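You operate a simulated robot arm through the tools that you are given. There is no shell and no other tool. Be economical: measure what you need, move in short steps, check, and stop when the job is done.

You run a simulated robot arm. Do the job below in one go: nothing can be reset, and whatever is moved stays where it is left.

## Task
Put the red pigment jar from the shelf of the side table on top of the beige small panel there and the black pigment jar on the top of the side table. Switch the red brake pedal of the dark easel off. Switch the red brake pedal of the print easel off. Put three of the pots from the gilding table on the top of the camera table. The order is free. Set down upright: pigment jar.

It is judged by the outcome, as a careful person would: the job done as asked, and still so three seconds after it is handed in. It fails if anything else is knocked over, pushed out of place, dropped, spilled or broken.

## Robot
A 6-joint arm with a fingered hand on a trunk, on a base that drives. Base frame: it is fixed to the floor where the robot stands at the start and does not move with it; the origin is under the middle of the robot, x ahead of it, y to its left, z up; the surface under the hand at the start is at about z = 860. Lengths are in mm, angles in degrees, forces in N, time in s.
With the tool pointing down near the work surface it reaches from about 280 to 740 mm from the robot's upright axis, wherever it stands. Its first joint turns from -166.0 to 166.0 degrees. Places, roughly: pigment jar [500, 250, 500]; pot [6750, 1250, 750]; red brake pedal of the dark easel [3000, -2700, 200]; red brake pedal of the print easel [5000, -2500, 200]; small panel [500, 0, 500]; top of the camera table [6300, -1100, 900]; top of the side table [500, 200, 900]. Payload 4 kg.
The tool frame sits at the grasp point between the pads (the TCP): z along the fingers, y along the line on which they close. The tips reach 26 mm beyond it. The gripper opens to 148 mm. The gripper's body begins 73 mm behind the TCP. The gripper is a hand of 3 fingers: y runs from the thumb to the fingers, the wrist lies at [0, 0, -239] in the tool frame, and closing takes about 1.5 s.
Orientation is that of the tool frame in the base frame, as a unit quaternion [x, y, z, w]. With the fingers straight down and closing along the base's y, the tool's x points along the base's -x, its y along +y and its z along -z.

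## Interface
- The arm moves only by the tool nudge_tool. Its argument "moves" is one flat list of numbers, 6 for each row, row after row: the turn, a rotation vector about the tool's x, y, z in degrees, then the shift along the tool's x, y, z in mm. In form: [ax, ay, az, dx, dy, dz, ax, ay, az, dx, dy, dz, ...]. A call has 1 to 12 rows; each row is the pose to reach, as a shift and turn from the pose commanded when the call began, along the tool's axes at that moment. "gripper" is the opening in per cent of the stroke, from 0 (shut) to 100 (fully open), set as the call begins (left out, the last holds). Rows are played at 5 a second. More than 50 mm and 8.6 degrees between two rows, or a gripper value outside its range, and nothing of the call is played. Where a pose cannot be reached the arm comes as near as it can. A force on the tool above 40 N (or 10 N above the force at the start of the call, whichever is more), or a blocked arm, ends the call early, and 0.2 s more pass. The fingers move at their own pace (about 153 mm/s each) and stop on an object; they squeeze with about 29 N. The grip force told is the motor's: it shows also when the fingers shut on nothing. Time passes only in rows, and 0.2 s behind the last, so rows that repeat a pose let the fingers close. The reply holds the time, the measured pose of the TCP, the force on the tool along the base axes, the opening and the grip force, in the units named above and with some noise, with the torque about the TCP (base axes, N m) and any sound that the robot's microphone picked up, and new pictures: "show" is both (left out), scene, wrist or none.
- Cameras (640 x 400 px; columns grow to the right, rows downward): "scene" is now at [12.1, 165.4, 1434.6]; the picture's right is [0.06, -1.00, 0.00], its down [-0.80, -0.05, -0.60] and it looks along [0.60, 0.04, -0.80] (base axes); focal length 251 px, centre (320, 200). "wrist" rides on the gripper at [68, -39, -90] in the tool frame; the picture's right is [0.50, 0.87, 0.00], its down [-0.66, 0.38, -0.65] and it looks along [-0.57, 0.33, 0.76] (tool axes); focal length 222 px, centre (320, 200). There is no depth. A picture from a camera that has moved, and an enlarged one, comes with that camera's place and axes in the base frame and with its lens.
- raise_lower(by): slides the trunk up (or, below 0, down) by that many mm; the arm and the scene camera ride with it, the base frame stays. It gives what a move gives, with no picture.
- drive_base(legs): drives the robot by 1 to 6 legs, each [ahead, left, turn to the left] in mm, mm and degrees, along the robot's own axes; the way and the turn of a leg run together, so that a leg with both is an arc; at most 1500 mm and 180 degrees a leg. The arm and the cameras ride along, it lands a little off, and it stops where it bumps. It gives what a move gives, and a new picture of the scene camera.
- curl_fingers(finger1, finger2, thumb_bend): sets how far each is bent, from 0 (flat) to 100 (curled in); at 30 the hand is open as for a grip, at 70 the pads meet at the TCP. One left out holds its place. A second passes; each finger stops where it meets its share of the squeeze, and holds until it gets a number again. A gripper value or a shape takes the hand back. It gives what a move gives, with no picture; readings hold the bend of each and the force on the fingers (four entries, about 0 where the hand has none), thumb and palm.
- set_grasp(shape): the hand has 3 fingers and takes this shape, open, in about a second: jaw (thumb against the fingers, like two jaws); tri (thumb and two fingers); tip (a fingertip pinch); poke (one finger out to press); point (the index stretched); flat (the hand flat); cup (the hand cupped); fist (a fist). The gripper value then closes the fingers along that shape, each until it touches; the sizes above hold for jaw. It gives what a move gives, with no picture.
- aim_head(pan, tilt): turns the head with the scene camera to pan (to the left, within 155 degrees either way) and tilt (down, from -29 to 69), counted from straight ahead of the robot. It gives what a move gives, and a new picture of the scene camera.
- zoom(camera, box): a new picture of the part [left, top, right, bottom] of that camera's present view, enlarged. It takes no simulated time.
- job_done(): hands the job in; it is judged then, once.

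Work in short steps. Places have to be worked out from the pictures, the camera data and where the tool is seen: move nearer, look again, correct. Check each grasp and each placing, and mend what went wrong. You have 186 turns and 260 pictures in all, those below and enlarged ones among them. Open the gripper and draw the arm clear of the work before you hand the job in, unless the task says otherwise; then end with one line.

The tools are called after "Call:" by a JSON object that holds its "op" and its "data". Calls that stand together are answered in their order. nudge_tool: Moves the arm, as the interface text tells. Its arguments: {"type":"object","properties":{"moves":{"type":"array","items":{"type":"number"}},"gripper":{"type":"number"},"show":{"type":"string","enum":["both","scene","wrist","none"]}},"required":["moves"]} The other tools are called the same way: raise_lower (by) slides the trunk up or down; set_grasp (shape) gives the hand a shape; curl_fingers (finger1, finger2, thumb_bend) moves the fingers one by one; drive_base (legs) drives the base; aim_head (pan, tilt) turns the head that bears the scene camera; zoom (camera, box) takes an enlarged picture of a part of a camera's view; job_done () hands the job in.

At the start:

```text
time: 0.0
position: [439.5, 217.1, 1067.6]
orientation: [0.001, 1.0, 0.0, 0.0]
wrist_force: [0.9, -0.1, 0.0]
torque: [-0.02, 0.02, -0.02]
finger_gap: 147.9
grip_force: 0.1
shape: jaw
bend: [30.0, 30.0, 30.0]
finger forces: [0.0, 0.1, 0.0, 0.1, 0.1, 0.0]
trunk travel left (down, up): [-400.0, 190.0]
robot x, y, heading: [2.3, -1.9, 0.2]
head pan, tilt: [3.4, 53.4]
```

scene: 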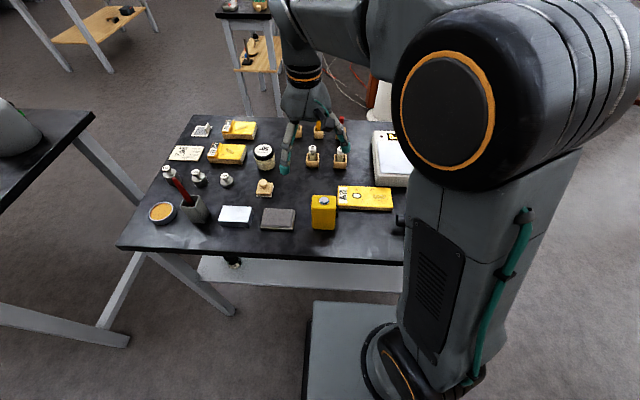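
wrist: 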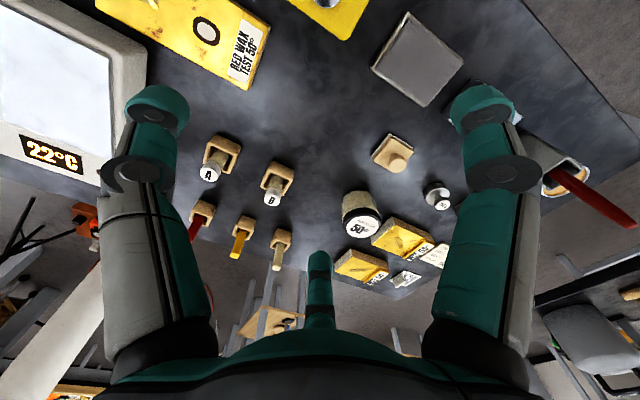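

The scene shows the table ahead with many items; I need to see the shelf beneath. First I zoom in on the present view.

Call:
{"op": "zoom", "data": {"camera": "scene", "box": [110, 100, 410, 290]}}

Call:
{"op": "aim_head", "data": {"pan": 0, "tilt": 15}}

Call:
{"op": "aim_head", "data": {"pan": -60, "tilt": 20}}

```text
2.11 times, centred on (260, 195) of scene
camera zoom: at [12.1, 165.4, 1434.6], right [0.06, -1.0, 0.0], down [-0.8, -0.05, -0.6], along [0.6, 0.04, -0.8], focal length 529 px, centre (446, 210)
```

zoom: 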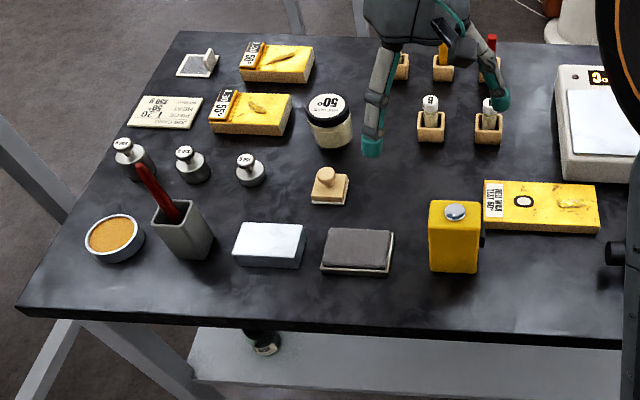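

```text
time: 1.1
position: [439.8, 217.4, 1067.5]
orientation: [-0.001, 1.0, 0.0, 0.0]
wrist_force: [-0.2, 0.8, -0.5]
torque: [0.01, 0.01, 0.0]
finger_gap: 148.0
grip_force: 0.1
shape: jaw
bend: [30.0, 30.0, 30.0]
finger forces: [0.1, 0.0, 0.0, 0.0, 0.0, 0.0]
trunk travel left (down, up): [-400.0, 190.0]
robot x, y, heading: [2.2, -2.2, -0.1]
head pan, tilt: [0.0, 15.0]
camera scene: at [31.9, 161.1, 1492.7], right [0.0, -1.0, 0.0], down [-0.26, 0.0, -0.97], along [0.97, 0.0, -0.26], focal length 251 px, centre (320, 200)
```

scene: 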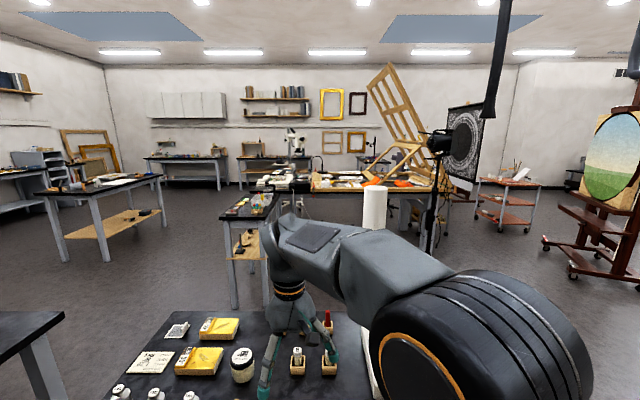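

```text
time: 2.4
position: [440.6, 217.8, 1068.6]
orientation: [0.0, 1.0, 0.0, 0.0]
wrist_force: [0.5, -0.1, 0.3]
torque: [-0.02, -0.01, -0.03]
finger_gap: 148.0
grip_force: 0.0
shape: jaw
bend: [30.0, 30.0, 30.0]
finger forces: [0.0, 0.0, 0.1, 0.1, 0.0, 0.1]
trunk travel left (down, up): [-400.0, 190.0]
robot x, y, heading: [-1.1, 2.6, 0.1]
head pan, tilt: [-60.0, 20.0]
camera scene: at [-14.9, 80.5, 1484.6], right [-0.87, -0.5, 0.0], down [-0.17, 0.3, -0.94], along [0.47, -0.81, -0.34], focal length 251 px, centre (320, 200)
```

scene: 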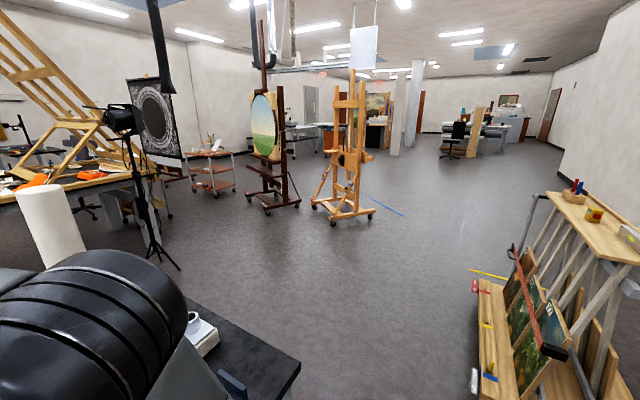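

Now check behind me for free floor before backing off from the table.

Call:
{"op": "aim_head", "data": {"pan": 150, "tilt": 30}}

Call:
{"op": "aim_head", "data": {"pan": -130, "tilt": 30}}

```text
time: 5.4
position: [439.2, 218.1, 1067.3]
orientation: [0.0, 1.0, 0.0, 0.0]
wrist_force: [0.4, -0.1, 0.2]
torque: [0.0, 0.0, -0.02]
finger_gap: 147.8
grip_force: 0.1
shape: jaw
bend: [30.0, 30.0, 30.0]
finger forces: [0.0, 0.1, 0.0, 0.0, 0.0, 0.1]
trunk travel left (down, up): [-400.0, 190.0]
robot x, y, heading: [-3.3, -4.3, 0.1]
head pan, tilt: [150.0, 30.0]
camera scene: at [-139.8, 206.3, 1468.6], right [0.5, 0.87, 0.0], down [0.43, -0.25, -0.87], along [-0.75, 0.43, -0.5], focal length 251 px, centre (320, 200)
```

scene: 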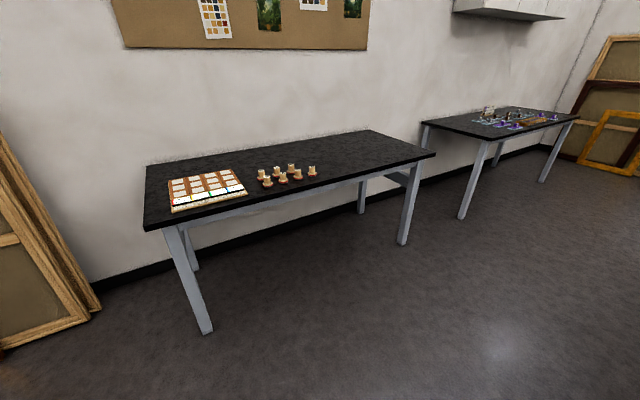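

```text
time: 9.2
position: [440.0, 216.9, 1067.1]
orientation: [-0.001, 1.0, 0.0, -0.001]
wrist_force: [-0.2, 0.0, -1.2]
torque: [-0.02, 0.02, 0.01]
finger_gap: 147.9
grip_force: 0.0
shape: jaw
bend: [30.0, 30.0, 30.0]
finger forces: [0.0, 0.1, 0.0, 0.0, 0.0, 0.1]
trunk travel left (down, up): [-400.0, 190.0]
robot x, y, heading: [3.7, -0.3, -0.0]
head pan, tilt: [-130.0, 30.0]
camera scene: at [-119.6, 91.8, 1468.6], right [-0.77, 0.64, 0.0], down [0.32, 0.38, -0.87], along [-0.56, -0.66, -0.5], focal length 251 px, centre (320, 200)
```

scene: 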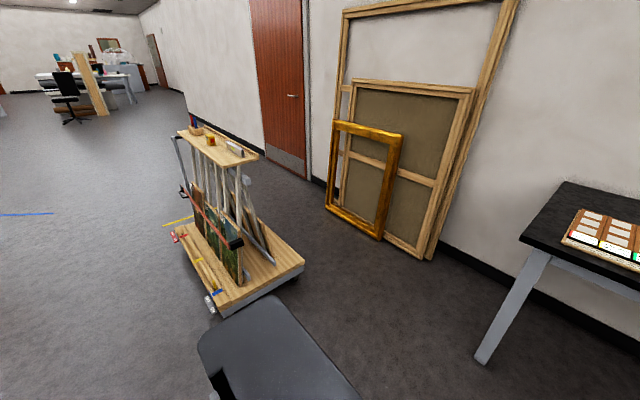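

Free floor behind me for well over 700 mm. I back off by 600 and look under the table.

Call:
{"op": "drive_base", "data": {"legs": [[-600, 0, 0]]}}

Call:
{"op": "raise_lower", "data": {"by": -400}}

Call:
{"op": "aim_head", "data": {"pan": 0, "tilt": 30}}

```text
time: 12.7
position: [-162.3, 216.7, 1067.1]
orientation: [0.001, 1.0, 0.0, 0.0]
wrist_force: [0.7, -0.8, 0.8]
torque: [0.03, 0.02, 0.02]
finger_gap: 147.8
grip_force: 0.0
shape: jaw
bend: [30.0, 30.0, 30.0]
finger forces: [0.0, 0.0, 0.0, 0.0, 0.0, 0.0]
trunk travel left (down, up): [-400.0, 190.0]
robot x, y, heading: [-603.6, 1.1, -0.4]
head pan, tilt: [-130.0, 30.0]
camera scene: at [-723.4, 93.0, 1468.6], right [-0.76, 0.65, 0.0], down [0.32, 0.38, -0.87], along [-0.56, -0.66, -0.5], focal length 251 px, centre (320, 200)
```

scene: 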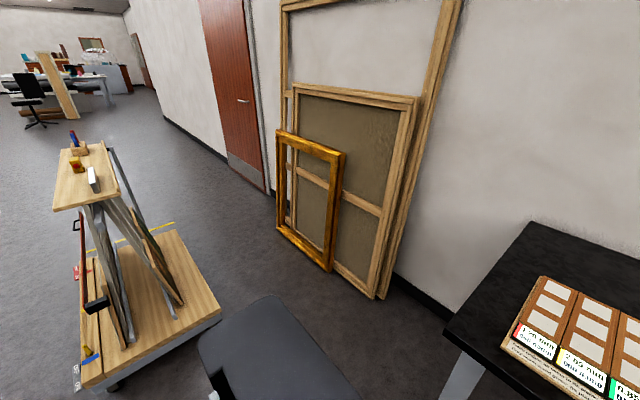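

```text
time: 16.5
position: [-162.6, 217.0, 667.9]
orientation: [0.002, 1.0, 0.0, 0.0]
wrist_force: [0.5, 0.6, -0.4]
torque: [0.04, 0.0, 0.01]
finger_gap: 148.1
grip_force: 0.0
shape: jaw
bend: [30.0, 30.0, 30.0]
finger forces: [0.0, 0.0, 0.0, 0.0, 0.0, 0.1]
trunk travel left (down, up): [0.0, 590.0]
robot x, y, heading: [-602.8, 2.5, -0.1]
head pan, tilt: [-130.0, 30.0]
```

```text
time: 18.6
position: [-163.7, 217.5, 668.3]
orientation: [0.001, 1.0, 0.0, 0.0]
wrist_force: [-0.2, 0.0, -0.8]
torque: [0.03, 0.01, 0.01]
finger_gap: 147.8
grip_force: 0.1
shape: jaw
bend: [30.0, 30.0, 30.0]
finger forces: [0.1, 0.0, 0.1, 0.0, 0.0, 0.0]
trunk travel left (down, up): [0.0, 590.0]
robot x, y, heading: [-602.4, 1.6, 0.0]
head pan, tilt: [0.0, 30.0]
camera scene: at [-574.7, 161.8, 1068.6], right [0.0, -1.0, 0.0], down [-0.5, 0.0, -0.87], along [0.87, 0.0, -0.5], focal length 251 px, centre (320, 200)
```

scene: 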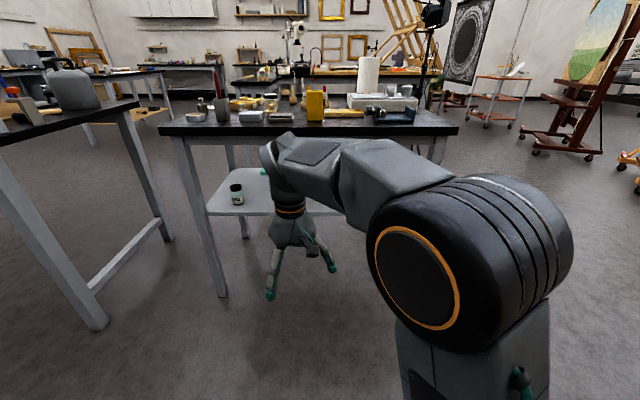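

The shelf shows a jar with black cap at left, but the arm hides the rest. I zoom.

Call:
{"op": "zoom", "data": {"camera": "scene", "box": [150, 80, 470, 280]}}

Call:
{"op": "zoom", "data": {"camera": "wrist", "box": [0, 0, 640, 400]}}

```text
2.00 times, centred on (310, 180) of scene
camera zoom: at [-574.7, 161.8, 1068.6], right [0.0, -1.0, 0.0], down [-0.5, 0.0, -0.87], along [0.87, 0.0, -0.5], focal length 502 px, centre (340, 240)
```

zoom: 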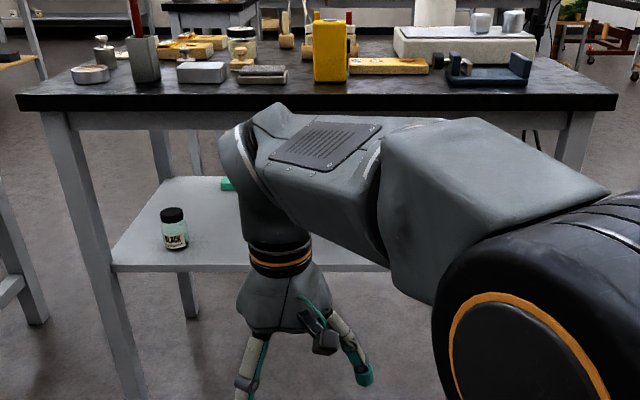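

```text
1.00 times, centred on (320, 200) of wrist (not enlarged: the box is as wide or as high as the picture)
camera zoom: at [-230.8, 178.7, 757.3], right [-0.5, 0.87, 0.0], down [0.66, 0.38, 0.65], along [0.57, 0.33, -0.76], focal length 222 px, centre (320, 200)
```

zoom: 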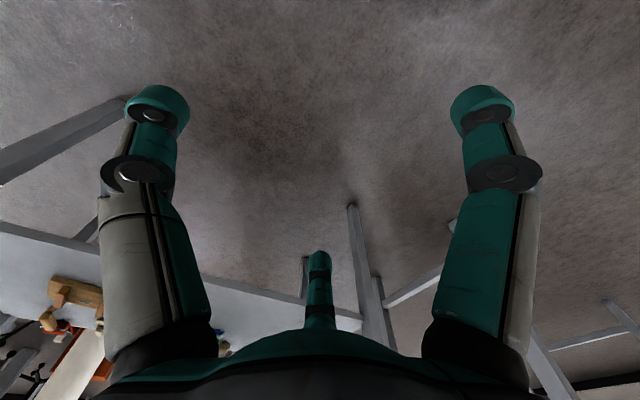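

Tilting the hand 45° forward lets the wrist camera look beneath the table, so I do that.

Call:
{"op": "nudge_tool", "data": {"moves": [0, -7.5, 0, -28, 0, -12, 0, -15, 0, -56, 0, -24, 0, -22.5, 0, -84, 0, -36, 0, -30, 0, -112, 0, -48, 0, -37.5, 0, -140, 0, -60, 0, -45, 0, -169, 0, -70], "show": "both"}}

```text
time: 20.0
position: [7.5, 216.8, 739.7]
orientation: [0.0, 0.924, 0.0, 0.383]
wrist_force: [0.3, 1.0, 0.4]
torque: [-0.01, 0.02, 0.04]
finger_gap: 147.8
grip_force: 0.0
shape: jaw
bend: [30.0, 30.0, 30.0]
finger forces: [0.0, 0.1, 0.0, 0.0, 0.0, 0.0]
trunk travel left (down, up): [0.0, 590.0]
robot x, y, heading: [-603.5, 2.0, -0.3]
head pan, tilt: [0.0, 30.0]
camera scene: at [-574.7, 161.8, 1068.6], right [0.0, -1.0, 0.0], down [-0.5, 0.0, -0.87], along [0.87, 0.0, -0.5], focal length 251 px, centre (320, 200)
camera wrist: at [-103.4, 178.6, 753.8], right [-0.35, 0.87, -0.35], down [0.0, 0.38, 0.93], along [0.94, 0.32, -0.13], focal length 222 px, centre (320, 200)
```

scene: 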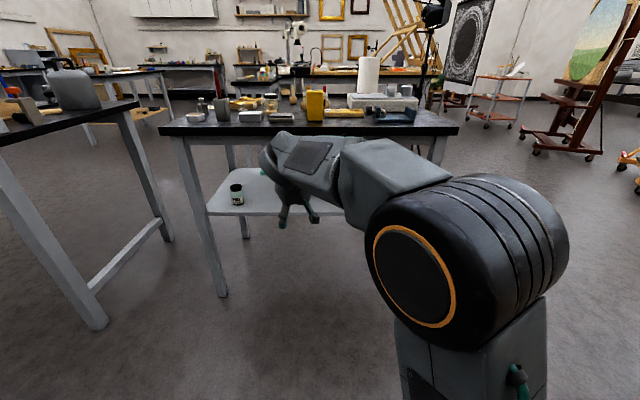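
wrist: 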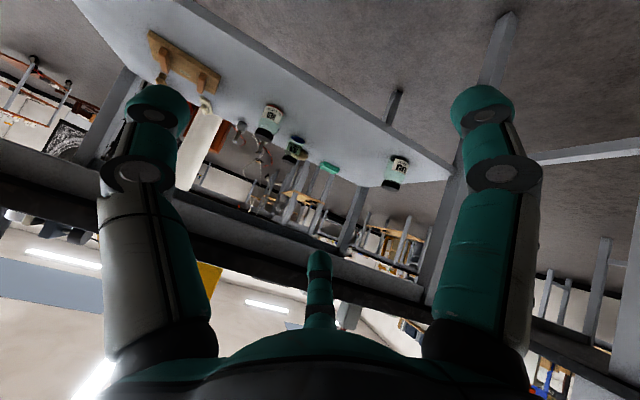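

The wrist picture (upside down) shows jars on the shelf. I zoom in to tell which is which.

Call:
{"op": "zoom", "data": {"camera": "wrist", "box": [130, 20, 450, 220]}}

Call:
{"op": "zoom", "data": {"camera": "wrist", "box": [220, 80, 420, 205]}}

```text
2.00 times, centred on (290, 120) of wrist
camera zoom: at [-103.4, 178.6, 753.8], right [-0.35, 0.87, -0.35], down [0.0, 0.38, 0.93], along [0.94, 0.32, -0.13], focal length 444 px, centre (380, 360)
```

zoom: 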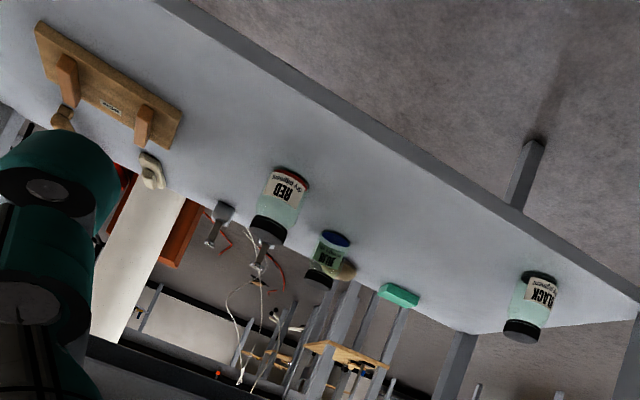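

```text
3.20 times, centred on (320, 142) of wrist
camera zoom: at [-103.4, 178.6, 753.8], right [-0.35, 0.87, -0.35], down [0.0, 0.38, 0.93], along [0.94, 0.32, -0.13], focal length 711 px, centre (320, 384)
```

zoom: 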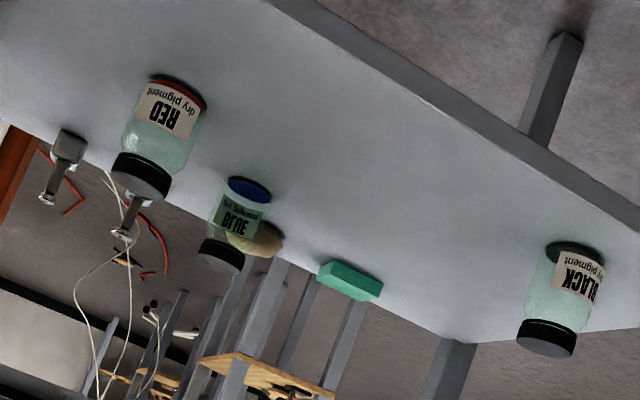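

Red jar ≈(527,174), black ≈(416,535), shelf z≈477, blue further back. I shift the hand right and lower for a clear look at the wooden board and panel.

Call:
{"op": "nudge_tool", "data": {"moves": [0, 0, 0, 20, -45, 0, 0, 0, 0, 40, -90, 10, 0, 0, 0, 40, -130, 40, 0, 0, 0, 40, -170, 80, 0, 0, 0, 30, -210, 110], "show": "wrist"}}

Call:
{"op": "zoom", "data": {"camera": "wrist", "box": [120, 0, 480, 225]}}

```text
refused: row 2 steps farther than a row can; nothing moved
```

```text
1.78 times, centred on (300, 112) of wrist
camera zoom: at [-103.4, 178.6, 753.8], right [-0.35, 0.87, -0.35], down [0.0, 0.38, 0.93], along [0.94, 0.32, -0.13], focal length 395 px, centre (356, 356)
```

zoom: 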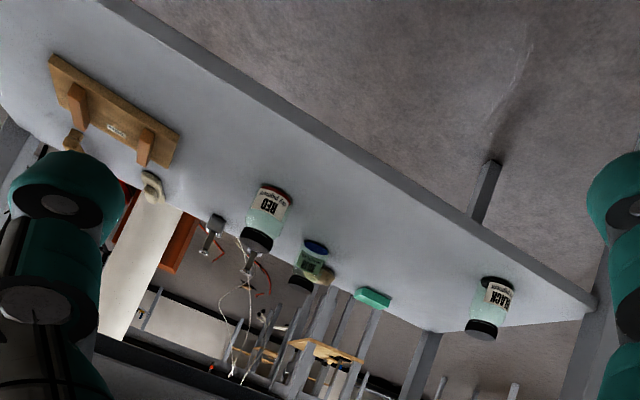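

Steps were a hair over 50 mm; I repeat it with shorter ones.

Call:
{"op": "nudge_tool", "data": {"moves": [0, 0, 0, 15, -38, 10, 0, 0, 0, 30, -76, 25, 0, 0, 0, 40, -114, 45, 0, 0, 0, 45, -152, 70, 0, 0, 0, 45, -190, 95, 0, 0, 0, 45, -215, 110], "show": "wrist"}}

Call:
{"op": "zoom", "data": {"camera": "wrist", "box": [120, 0, 480, 225]}}

```text
time: 21.4
position: [53.3, 6.4, 629.8]
orientation: [0.002, 0.923, -0.001, 0.384]
wrist_force: [0.2, 1.3, 0.4]
torque: [-0.02, -0.01, -0.02]
finger_gap: 148.0
grip_force: 0.1
shape: jaw
bend: [30.0, 30.0, 30.0]
finger forces: [0.0, 0.0, 0.1, 0.0, 0.1, 0.0]
trunk travel left (down, up): [0.0, 590.0]
robot x, y, heading: [-604.6, -0.0, -0.0]
head pan, tilt: [0.0, 30.0]
camera wrist: at [-57.7, -32.6, 643.8], right [-0.35, 0.87, -0.35], down [0.0, 0.38, 0.93], along [0.94, 0.32, -0.13], focal length 222 px, centre (320, 200)
```

wrist: 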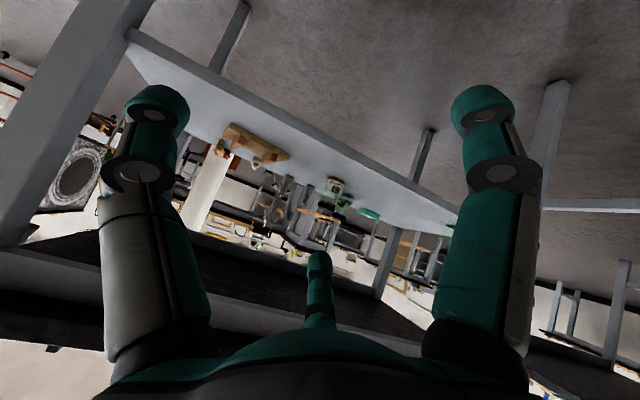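

```text
1.78 times, centred on (300, 112) of wrist
camera zoom: at [-57.7, -32.6, 643.8], right [-0.35, 0.87, -0.35], down [0.0, 0.38, 0.93], along [0.94, 0.32, -0.13], focal length 395 px, centre (356, 356)
```

zoom: 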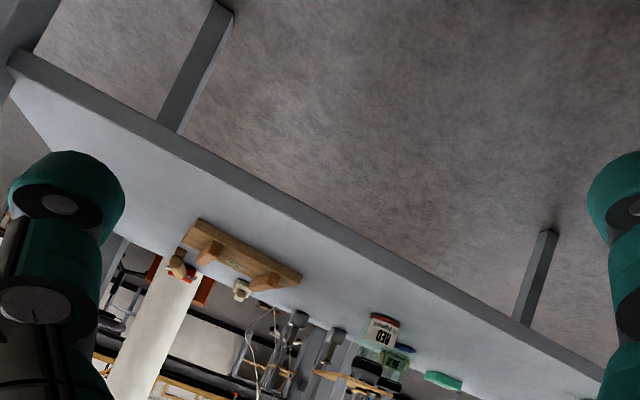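

Too low a view. I raise the hand 80 mm, tip it a little more down and drive 250 forward, staying short of the tabletop edge with the wrist.

Call:
{"op": "nudge_tool", "data": {"moves": [0, 7, 0, -28, 0, -28, 0, 14, 0, -57, 0, -57], "show": "none"}}

Call:
{"op": "drive_base", "data": {"legs": [[220, 0, 0]]}}

Call:
{"op": "zoom", "data": {"camera": "wrist", "box": [0, 0, 640, 400]}}

Call:
{"op": "zoom", "data": {"camera": "wrist", "box": [160, 0, 480, 200]}}

```text
time: 22.0
position: [54.9, 3.4, 710.4]
orientation: [0.001, 0.964, -0.001, 0.267]
wrist_force: [-0.5, -0.3, 0.5]
torque: [0.02, -0.02, -0.01]
finger_gap: 148.2
grip_force: 0.0
shape: jaw
bend: [30.0, 30.0, 30.0]
finger forces: [0.0, 0.0, 0.0, 0.0, 0.1, 0.2]
trunk travel left (down, up): [0.0, 590.0]
robot x, y, heading: [-605.6, 0.1, -0.3]
head pan, tilt: [0.0, 30.0]
```

```text
time: 23.7
position: [277.3, 2.4, 711.9]
orientation: [0.002, 0.963, -0.001, 0.268]
wrist_force: [-0.1, 0.0, 0.2]
torque: [0.01, -0.04, 0.0]
finger_gap: 148.0
grip_force: 0.0
shape: jaw
bend: [30.0, 30.0, 30.0]
finger forces: [0.0, 0.0, 0.0, 0.1, 0.0, 0.0]
trunk travel left (down, up): [0.0, 590.0]
robot x, y, heading: [-382.9, -0.8, -0.2]
head pan, tilt: [0.0, 30.0]
camera scene: at [-353.5, 161.2, 1068.6], right [0.0, -1.0, 0.0], down [-0.5, 0.0, -0.87], along [0.87, 0.0, -0.5], focal length 251 px, centre (320, 200)
```

scene: 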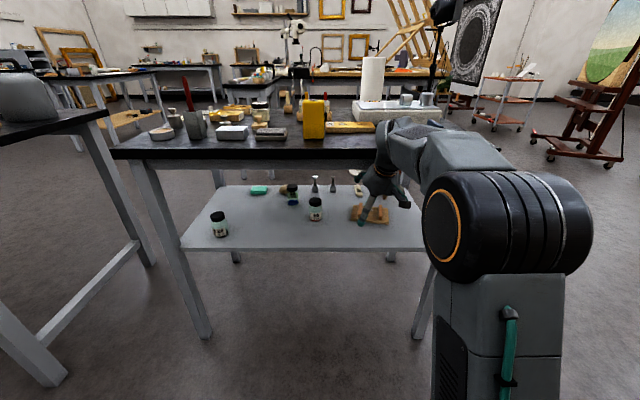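

```text
1.00 times, centred on (320, 200) of wrist (not enlarged: the box is as wide or as high as the picture)
camera zoom: at [172.1, -35.4, 752.2], right [-0.43, 0.87, -0.26], down [0.23, 0.38, 0.9], along [0.88, 0.32, -0.36], focal length 222 px, centre (320, 200)
```

zoom: 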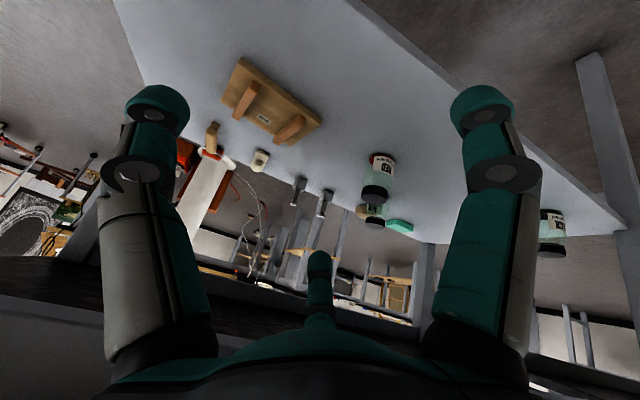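

```text
2.00 times, centred on (320, 100) of wrist
camera zoom: at [172.1, -35.4, 752.2], right [-0.43, 0.87, -0.26], down [0.23, 0.38, 0.9], along [0.88, 0.32, -0.36], focal length 444 px, centre (320, 400)
```

zoom: 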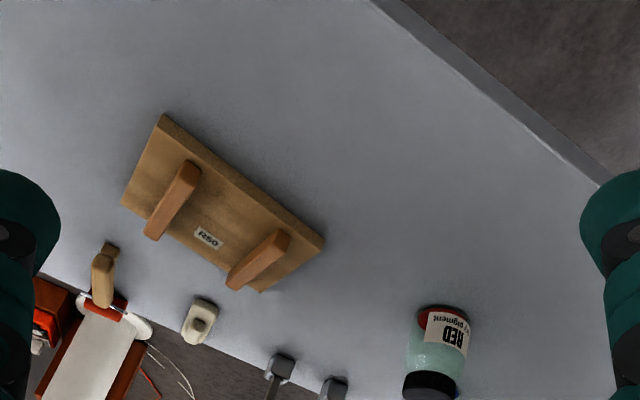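

The panel is clear now: beige board with two battens, about 62 mm between them, centre ≈(491,-44); triangulating again puts the shelf at z≈500 and the red jar at ≈(472,170). I bring the hand low in front of the red jar, pitched 30° down.

Call:
{"op": "nudge_tool", "data": {"moves": [0, 0, 0, 12, 20, 30, 0, -6, 0, 22, 55, 60, 0, -12, 0, 32, 85, 85, 0, -18, 0, 42, 120, 100, 0, -24, 0, 52, 150, 112, 0, -29, 0, 52, 167, 112], "show": "both"}}

Call:
{"op": "zoom", "data": {"camera": "scene", "box": [160, 150, 460, 340]}}

```text
time: 25.1
position: [290.3, 169.4, 590.7]
orientation: [0.002, 0.866, -0.001, 0.5]
wrist_force: [0.2, -0.3, -0.6]
torque: [0.03, 0.02, 0.01]
finger_gap: 147.9
grip_force: 0.0
shape: jaw
bend: [30.0, 30.0, 30.0]
finger forces: [0.0, 0.0, 0.0, 0.0, 0.1, 0.0]
trunk travel left (down, up): [0.0, 590.0]
robot x, y, heading: [-382.7, 0.1, -0.2]
head pan, tilt: [0.0, 30.0]
camera scene: at [-353.5, 161.1, 1068.6], right [0.0, -1.0, 0.0], down [-0.5, 0.0, -0.87], along [0.87, 0.0, -0.5], focal length 251 px, centre (320, 200)
camera wrist: at [178.6, 130.9, 576.3], right [-0.25, 0.87, -0.43], down [-0.24, 0.38, 0.89], along [0.94, 0.32, 0.11], focal length 222 px, centre (320, 200)
```

scene: 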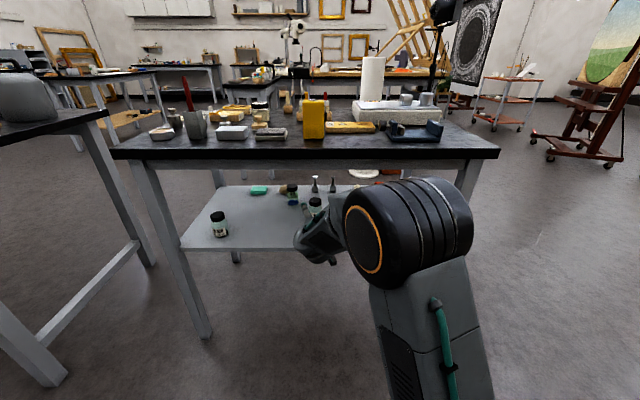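
wrist: 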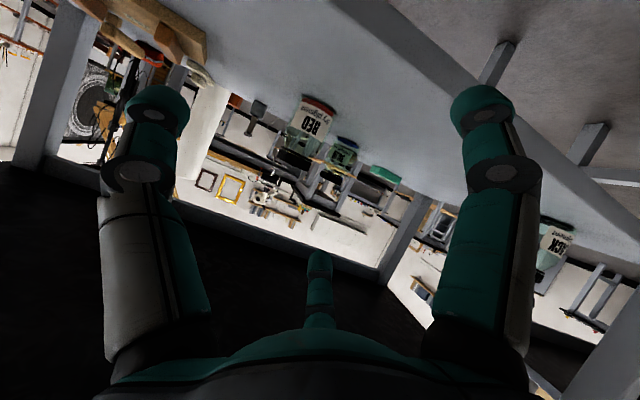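

```text
2.11 times, centred on (310, 245) of scene
camera zoom: at [-353.5, 161.1, 1068.6], right [0.0, -1.0, 0.0], down [-0.5, 0.0, -0.87], along [0.87, 0.0, -0.5], focal length 529 px, centre (341, 105)
```

zoom: 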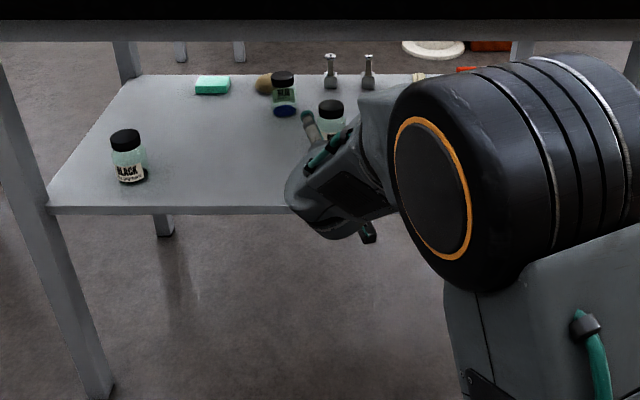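

Cap top is ≈z 580, so the jar spans 500–580. I lower to grip height 548 and drive forward 150, keeping a small gap, then look.

Call:
{"op": "nudge_tool", "data": {"moves": [0, 0, 0, 36, 2, 21], "show": "none"}}

Call:
{"op": "drive_base", "data": {"legs": [[110, 0, 0]]}}

Call:
{"op": "zoom", "data": {"camera": "wrist", "box": [0, 0, 640, 400]}}

```text
time: 25.5
position: [291.5, 170.8, 549.2]
orientation: [0.002, 0.865, 0.0, 0.501]
wrist_force: [0.3, -0.4, 0.0]
torque: [0.03, 0.03, 0.01]
finger_gap: 147.7
grip_force: 0.0
shape: jaw
bend: [30.0, 30.0, 30.0]
finger forces: [0.1, 0.0, 0.0, 0.0, 0.0, 0.1]
trunk travel left (down, up): [0.0, 590.0]
robot x, y, heading: [-381.9, -0.3, -0.1]
head pan, tilt: [0.0, 30.0]
```

```text
time: 26.6
position: [365.3, 170.8, 541.2]
orientation: [-0.006, 0.871, -0.002, 0.491]
wrist_force: [-25.9, -4.1, -0.7]
torque: [-0.13, 1.53, 1.25]
finger_gap: 148.0
grip_force: 0.0
shape: jaw
bend: [3.0, 30.0, 30.0]
finger forces: [24.3, 0.0, 0.0, 0.0, 0.0, 0.0]
trunk travel left (down, up): [0.0, 590.0]
robot x, y, heading: [-302.3, -0.4, -0.2]
head pan, tilt: [0.0, 30.0]
stopped in leg 1: the force on the tool passed its limit at 66 N (the readings are from after the stop); the commanded pose is now the measured one
camera scene: at [-275.8, 160.6, 1068.6], right [0.0, -1.0, 0.0], down [-0.5, 0.0, -0.87], along [0.87, 0.0, -0.5], focal length 251 px, centre (320, 200)
```

scene: 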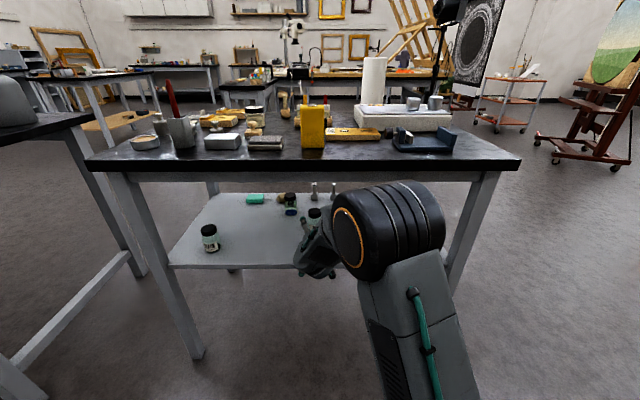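

```text
1.00 times, centred on (320, 200) of wrist (not enlarged: the box is as wide or as high as the picture)
camera zoom: at [252.7, 131.8, 529.1], right [-0.27, 0.86, -0.44], down [-0.22, 0.39, 0.9], along [0.94, 0.34, 0.09], focal length 222 px, centre (320, 200)
```

zoom: 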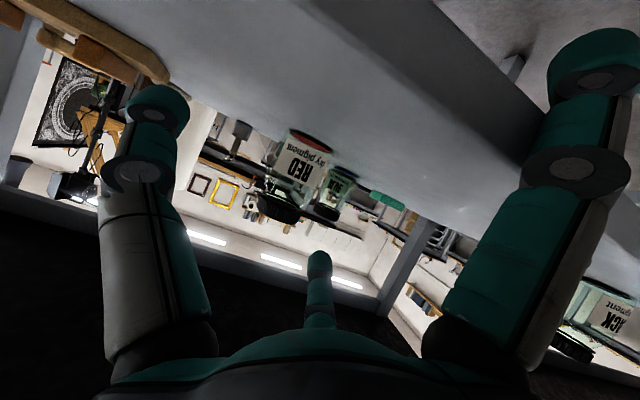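

The hand is wider than thought: the lower finger met the shelf's front edge. I back off and see how the hand narrows when partly closed.

Call:
{"op": "drive_base", "data": {"legs": [[-110, 0, 0]]}}

Call:
{"op": "nudge_tool", "data": {"moves": [0, 0, 0, 0, 0, 0, 0, 0, 0, 0, 0, 0, 0, 0, 0, 0, 0, 0, 0, 0, 0, 0, 0, 0], "gripper": 45, "show": "both"}}

Call:
{"op": "zoom", "data": {"camera": "scene", "box": [200, 150, 440, 300]}}

```text
time: 27.8
position: [259.3, 170.0, 541.8]
orientation: [-0.003, 0.869, -0.003, 0.494]
wrist_force: [0.2, 0.7, -0.9]
torque: [0.0, 0.03, -0.04]
finger_gap: 148.1
grip_force: 0.0
shape: jaw
bend: [30.0, 30.0, 30.0]
finger forces: [0.0, 0.1, 0.0, 0.0, 0.0, 0.0]
trunk travel left (down, up): [0.0, 590.0]
robot x, y, heading: [-414.5, 0.9, -0.2]
head pan, tilt: [0.0, 30.0]
camera scene: at [-382.8, 161.3, 1068.6], right [-0.01, -1.0, 0.0], down [-0.5, 0.0, -0.87], along [0.87, -0.01, -0.5], focal length 251 px, centre (320, 200)
```

scene: 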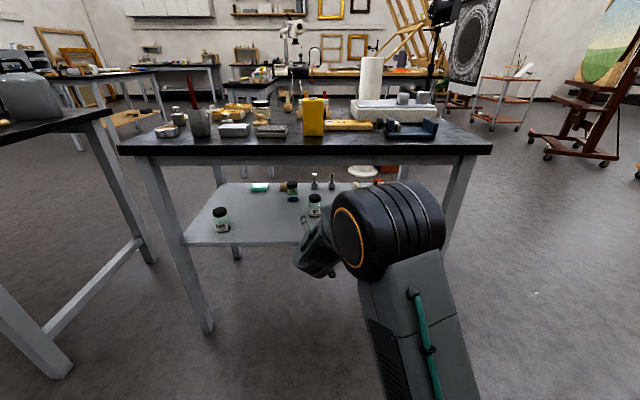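

```text
time: 28.8
position: [258.4, 171.0, 542.3]
orientation: [-0.003, 0.869, -0.002, 0.494]
wrist_force: [-0.1, -0.2, 0.2]
torque: [-0.01, 0.0, -0.01]
finger_gap: 66.9
grip_force: 0.0
shape: jaw
bend: [39.0, 39.0, 70.0]
finger forces: [0.0, 0.0, 0.0, 0.1, 0.1, 0.0]
trunk travel left (down, up): [0.0, 590.0]
robot x, y, heading: [-412.0, -0.3, -0.3]
head pan, tilt: [0.0, 30.0]
camera scene: at [-382.8, 161.3, 1068.6], right [-0.01, -1.0, 0.0], down [-0.5, 0.0, -0.87], along [0.87, -0.01, -0.5], focal length 251 px, centre (320, 200)
camera wrist: at [146.8, 131.6, 530.1], right [-0.26, 0.86, -0.44], down [-0.23, 0.38, 0.9], along [0.94, 0.33, 0.1], focal length 222 px, centre (320, 200)
```

scene: 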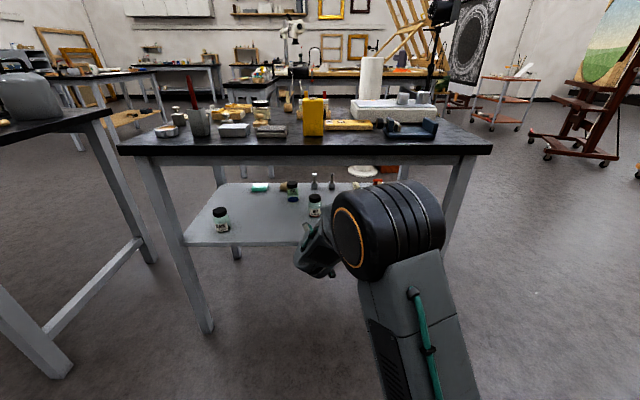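
wrist: 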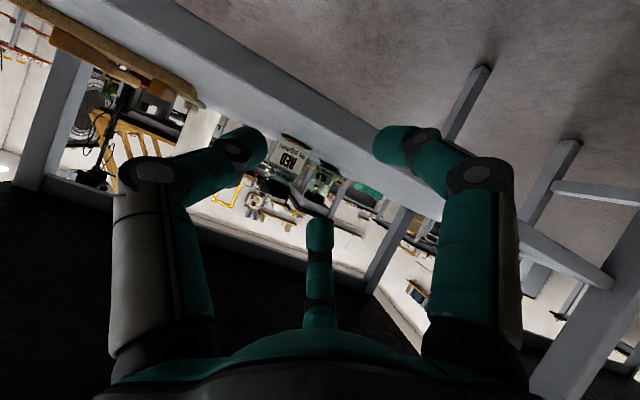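

```text
2.67 times, centred on (320, 225) of scene
camera zoom: at [-382.8, 161.3, 1068.6], right [-0.01, -1.0, 0.0], down [-0.5, 0.0, -0.87], along [0.87, -0.01, -0.5], focal length 670 px, centre (320, 133)
```

zoom: 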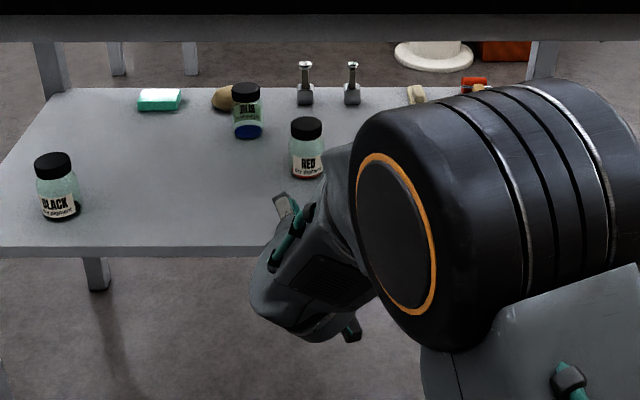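

The three digits close like a chuck, so the lower finger hangs below the grip point. I look at the pinch shape as a slimmer option.

Call:
{"op": "set_grasp", "data": {"shape": "tip"}}

Call:
{"op": "zoom", "data": {"camera": "wrist", "box": [0, 0, 640, 400]}}

Call:
{"op": "nudge_tool", "data": {"moves": [0, 0, 0, 0, 0, 0, 0, 0, 0, 0, 0, 0, 0, 0, 0, 0, 0, 0, 0, 0, 0, 0, 0, 0], "gripper": 40, "show": "wrist"}}

```text
time: 29.7
position: [257.7, 170.4, 542.8]
orientation: [-0.004, 0.869, -0.001, 0.494]
wrist_force: [-0.4, 0.1, 0.9]
torque: [-0.01, -0.04, 0.0]
finger_gap: 147.9
grip_force: 0.1
shape: tip
bend: [30.0, 30.0, 30.0]
finger forces: [0.0, 0.0, 0.0, 0.1, 0.1, 0.0]
trunk travel left (down, up): [0.0, 590.0]
robot x, y, heading: [-411.6, 1.1, -0.1]
head pan, tilt: [0.0, 30.0]
```

```text
1.00 times, centred on (320, 200) of wrist (not enlarged: the box is as wide or as high as the picture)
camera zoom: at [146.8, 131.6, 530.2], right [-0.26, 0.86, -0.44], down [-0.23, 0.38, 0.9], along [0.94, 0.33, 0.1], focal length 222 px, centre (320, 200)
```

zoom: 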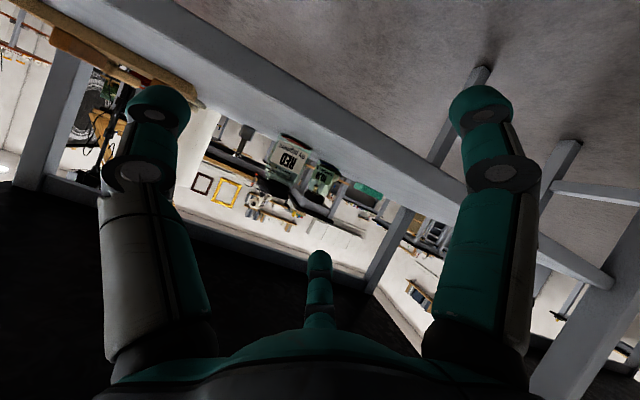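

```text
time: 30.7
position: [259.2, 171.4, 543.2]
orientation: [-0.004, 0.87, -0.002, 0.494]
wrist_force: [0.4, -0.2, 0.7]
torque: [-0.01, -0.01, -0.01]
finger_gap: 59.5
grip_force: 0.2
shape: tip
bend: [77.0, 77.0, 70.0]
finger forces: [0.0, 0.1, 0.1, 0.0, 0.0, 0.1]
trunk travel left (down, up): [0.0, 590.0]
robot x, y, heading: [-410.6, -3.9, -0.3]
head pan, tilt: [0.0, 30.0]
camera wrist: at [146.8, 131.6, 530.1], right [-0.26, 0.86, -0.44], down [-0.23, 0.38, 0.9], along [0.94, 0.33, 0.1], focal length 222 px, centre (320, 200)
```

wrist: 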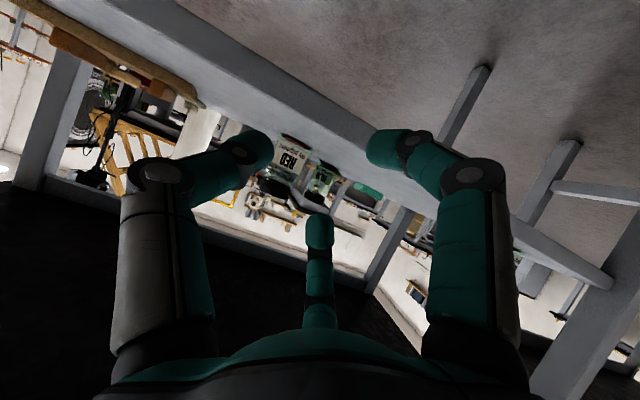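

All shapes share the 120° layout. Rolling the hand 90° so the thumb is on top and the two fingers pinch from the sides keeps it clear of the shelf. I roll −90° about the tool axis.

Call:
{"op": "drive_base", "data": {"legs": [[-80, 0, 0]]}}

Call:
{"op": "set_grasp", "data": {"shape": "jaw"}}

Call:
{"op": "nudge_tool", "data": {"moves": [0, 0, -7.5, 0, 0, 0, 0, 0, -15, 0, 0, 0, 0, 0, -22.5, 0, 0, 0, 0, 0, -30, 0, 0, 0, 0, 0, -37.5, 0, 0, 0, 0, 0, -45, 0, 0, 0, 0, 0, -52.5, 0, 0, 0, 0, 0, -60, 0, 0, 0, 0, 0, -67.5, 0, 0, 0, 0, 0, -75, 0, 0, 0, 0, 0, -82.5, 0, 0, 0, 0, 0, -90, 0, 0, 0], "show": "both"}}

```text
time: 31.8
position: [178.0, 170.9, 543.5]
orientation: [-0.003, 0.87, -0.002, 0.494]
wrist_force: [0.5, 0.1, 0.2]
torque: [-0.01, 0.02, -0.01]
finger_gap: 59.7
grip_force: 0.0
shape: tip
bend: [77.0, 77.0, 70.0]
finger forces: [0.0, 0.1, 0.0, 0.1, 0.1, 0.1]
trunk travel left (down, up): [0.0, 590.0]
robot x, y, heading: [-496.5, 1.9, -0.6]
head pan, tilt: [0.0, 30.0]
camera scene: at [-463.4, 161.8, 1068.6], right [-0.01, -1.0, 0.0], down [-0.5, 0.0, -0.87], along [0.87, -0.01, -0.5], focal length 251 px, centre (320, 200)
```

scene: 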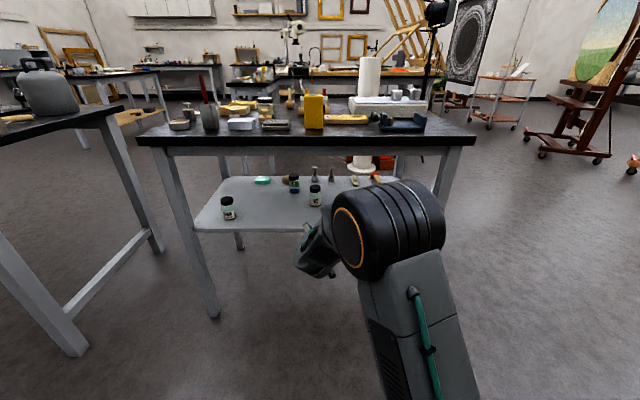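

```text
time: 32.6
position: [177.6, 171.8, 541.9]
orientation: [-0.003, 0.87, -0.002, 0.493]
wrist_force: [0.4, -0.8, -0.5]
torque: [-0.02, -0.01, -0.03]
finger_gap: 148.0
grip_force: 0.0
shape: jaw
bend: [30.0, 30.0, 30.0]
finger forces: [0.0, 0.1, 0.0, 0.0, 0.0, 0.1]
trunk travel left (down, up): [0.0, 590.0]
robot x, y, heading: [-495.9, -2.0, -0.4]
head pan, tilt: [0.0, 30.0]
```

```text
time: 35.2
position: [177.1, 171.3, 542.3]
orientation: [0.618, -0.612, 0.351, -0.348]
wrist_force: [0.1, -0.9, -0.8]
torque: [0.02, 0.04, -0.03]
finger_gap: 147.8
grip_force: 0.0
shape: jaw
bend: [30.0, 30.0, 30.0]
finger forces: [0.0, 0.0, 0.0, 0.0, 0.1, 0.0]
trunk travel left (down, up): [0.0, 590.0]
robot x, y, heading: [-493.3, 0.5, -0.3]
head pan, tilt: [0.0, 30.0]
camera scene: at [-463.3, 161.8, 1068.6], right [-0.01, -1.0, 0.0], down [-0.5, 0.0, -0.87], along [0.87, -0.01, -0.5], focal length 251 px, centre (320, 200)
camera wrist: at [121.0, 104.8, 622.5], right [-0.44, -0.51, -0.74], down [-0.76, 0.65, 0.0], along [0.48, 0.56, -0.67], focal length 222 px, centre (320, 200)
```

scene: 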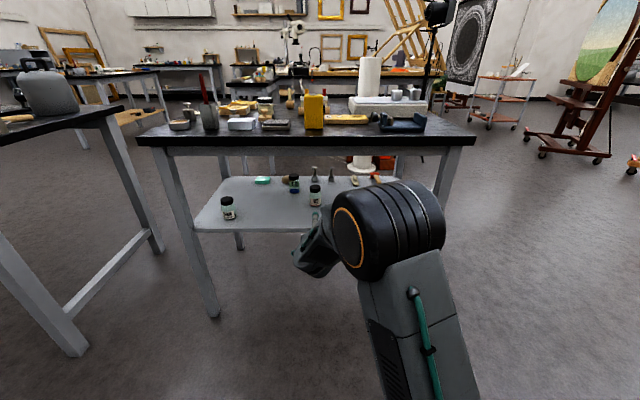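
wrist: 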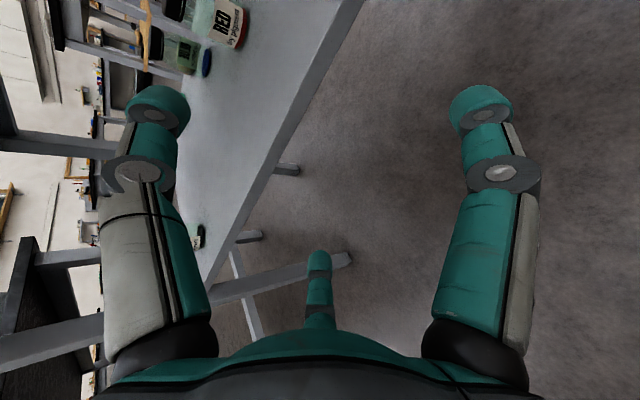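

The roll works: thumb up, fingers to the sides. I now level the pitch to 15°, set the height to about 556 and narrow the opening to ~80.

Call:
{"op": "nudge_tool", "data": {"moves": [5, 0, 0, 1, -4, -3, 10, 0, 0, 2, -8, -5, 15, 0, 0, 2, -12, -7, 15, 0, 0, 2, -12, -7, 15, 0, 0, 2, -12, -7], "gripper": 54, "show": "wrist"}}

Call:
{"op": "zoom", "data": {"camera": "scene", "box": [200, 150, 440, 300]}}

```text
time: 36.5
position: [177.4, 172.2, 556.8]
orientation: [0.566, -0.563, 0.429, -0.422]
wrist_force: [0.0, -0.6, 0.3]
torque: [-0.01, 0.01, 0.01]
finger_gap: 80.6
grip_force: 0.0
shape: jaw
bend: [34.0, 34.0, 70.0]
finger forces: [0.0, 0.0, 0.0, 0.0, 0.0, 0.0]
trunk travel left (down, up): [0.0, 590.0]
robot x, y, heading: [-492.9, -0.5, -0.4]
head pan, tilt: [0.0, 30.0]
camera wrist: at [102.4, 104.2, 619.0], right [-0.24, -0.51, -0.83], down [-0.73, 0.65, -0.19], along [0.64, 0.56, -0.53], focal length 222 px, centre (320, 200)
```

wrist: 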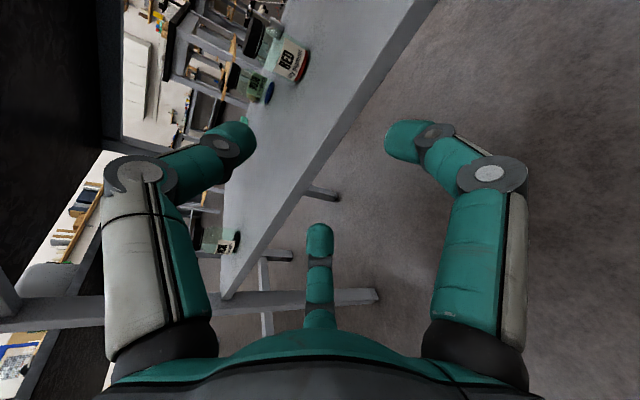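

```text
2.67 times, centred on (320, 225) of scene
camera zoom: at [-463.3, 161.8, 1068.6], right [-0.01, -1.0, 0.0], down [-0.5, 0.0, -0.87], along [0.87, -0.01, -0.5], focal length 670 px, centre (320, 133)
```

zoom: 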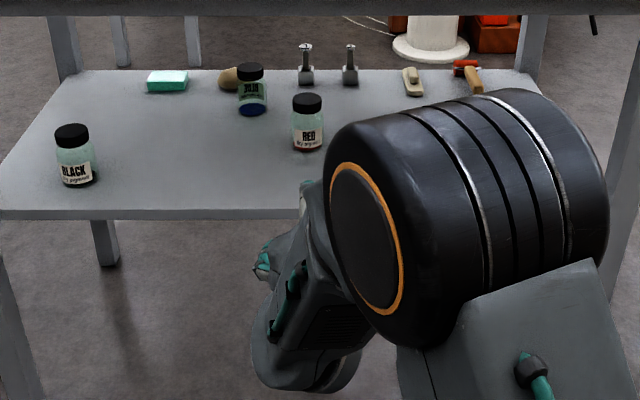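

Red jar base ≈(476,170), black ≈(379,517), shelf front edge x≈299. I drive 190 forward and look again.

Call:
{"op": "drive_base", "data": {"legs": [[190, 0, 0]]}}

Call:
{"op": "zoom", "data": {"camera": "wrist", "box": [0, 0, 640, 400]}}

Call:
{"op": "zoom", "data": {"camera": "scene", "box": [180, 160, 400, 300]}}

```text
time: 38.0
position: [364.5, 169.2, 557.0]
orientation: [0.566, -0.564, 0.428, -0.422]
wrist_force: [0.1, 0.9, -0.4]
torque: [0.0, 0.02, -0.01]
finger_gap: 80.3
grip_force: 0.1
shape: jaw
bend: [34.0, 34.0, 70.0]
finger forces: [0.0, 0.0, 0.1, 0.0, 0.0, 0.0]
trunk travel left (down, up): [0.0, 590.0]
robot x, y, heading: [-309.8, 0.7, -0.4]
head pan, tilt: [0.0, 30.0]
camera scene: at [-276.4, 160.6, 1068.6], right [-0.01, -1.0, 0.0], down [-0.5, 0.0, -0.87], along [0.87, -0.01, -0.5], focal length 251 px, centre (320, 200)
```

scene: 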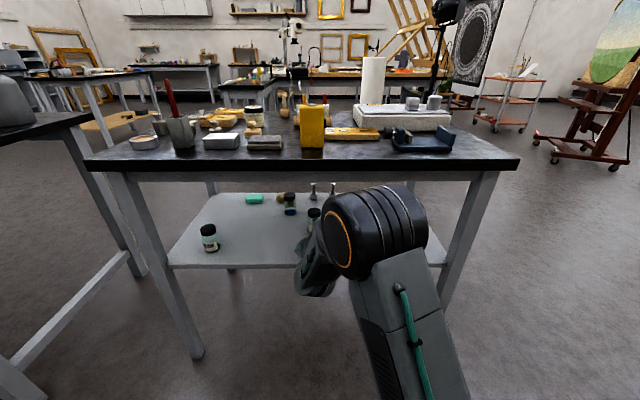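

```text
1.00 times, centred on (320, 200) of wrist (not enlarged: the box is as wide or as high as the picture)
camera zoom: at [289.4, 102.7, 619.1], right [-0.24, -0.51, -0.83], down [-0.73, 0.65, -0.19], along [0.64, 0.56, -0.53], focal length 222 px, centre (320, 200)
```

zoom: 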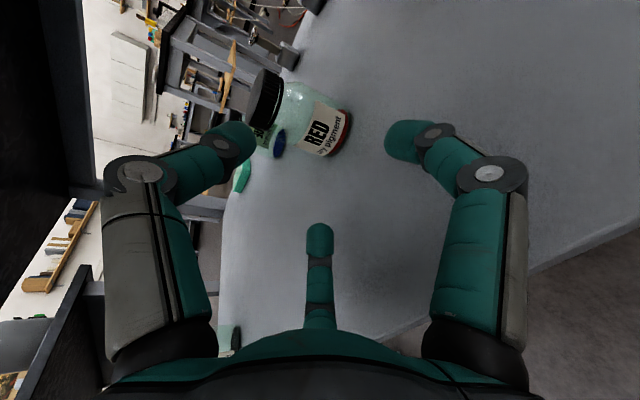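

```text
2.86 times, centred on (290, 230) of scene
camera zoom: at [-276.4, 160.6, 1068.6], right [-0.01, -1.0, 0.0], down [-0.5, 0.0, -0.87], along [0.87, -0.01, -0.5], focal length 718 px, centre (406, 114)
```

zoom: 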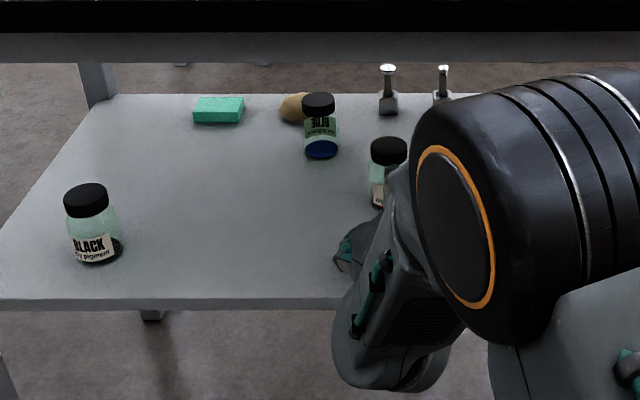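

The jar sits at ≈(468,169), z 500–578, right ahead between the open fingers. I reach forward 103 mm with the arm.

Call:
{"op": "nudge_tool", "data": {"moves": [0, 0, 0, 0, -7, 34, 0, 0, 0, 0, -14, 68, 0, 0, 0, 0, -22, 101], "show": "wrist"}}

```text
time: 38.8
position: [470.6, 169.7, 553.6]
orientation: [0.567, -0.563, 0.428, -0.422]
wrist_force: [-0.6, 0.0, -0.4]
torque: [0.04, 0.02, 0.01]
finger_gap: 80.1
grip_force: 0.0
shape: jaw
bend: [34.0, 34.0, 70.0]
finger forces: [0.1, 0.1, 0.0, 0.0, 0.1, 0.1]
trunk travel left (down, up): [0.0, 590.0]
robot x, y, heading: [-305.0, -1.4, -0.4]
head pan, tilt: [0.0, 30.0]
camera wrist: at [393.3, 103.5, 615.2], right [-0.24, -0.51, -0.83], down [-0.73, 0.66, -0.19], along [0.64, 0.56, -0.53], focal length 222 px, centre (320, 200)
```

wrist: 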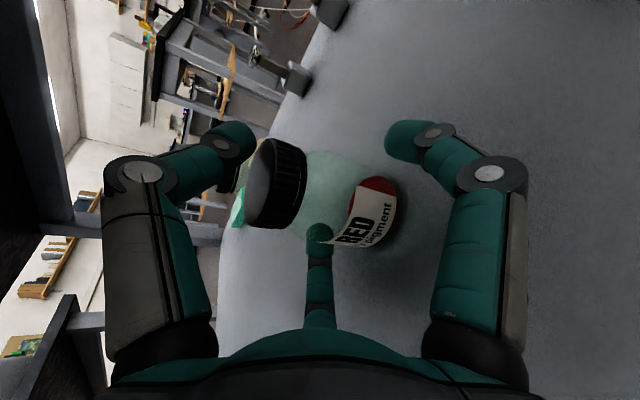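

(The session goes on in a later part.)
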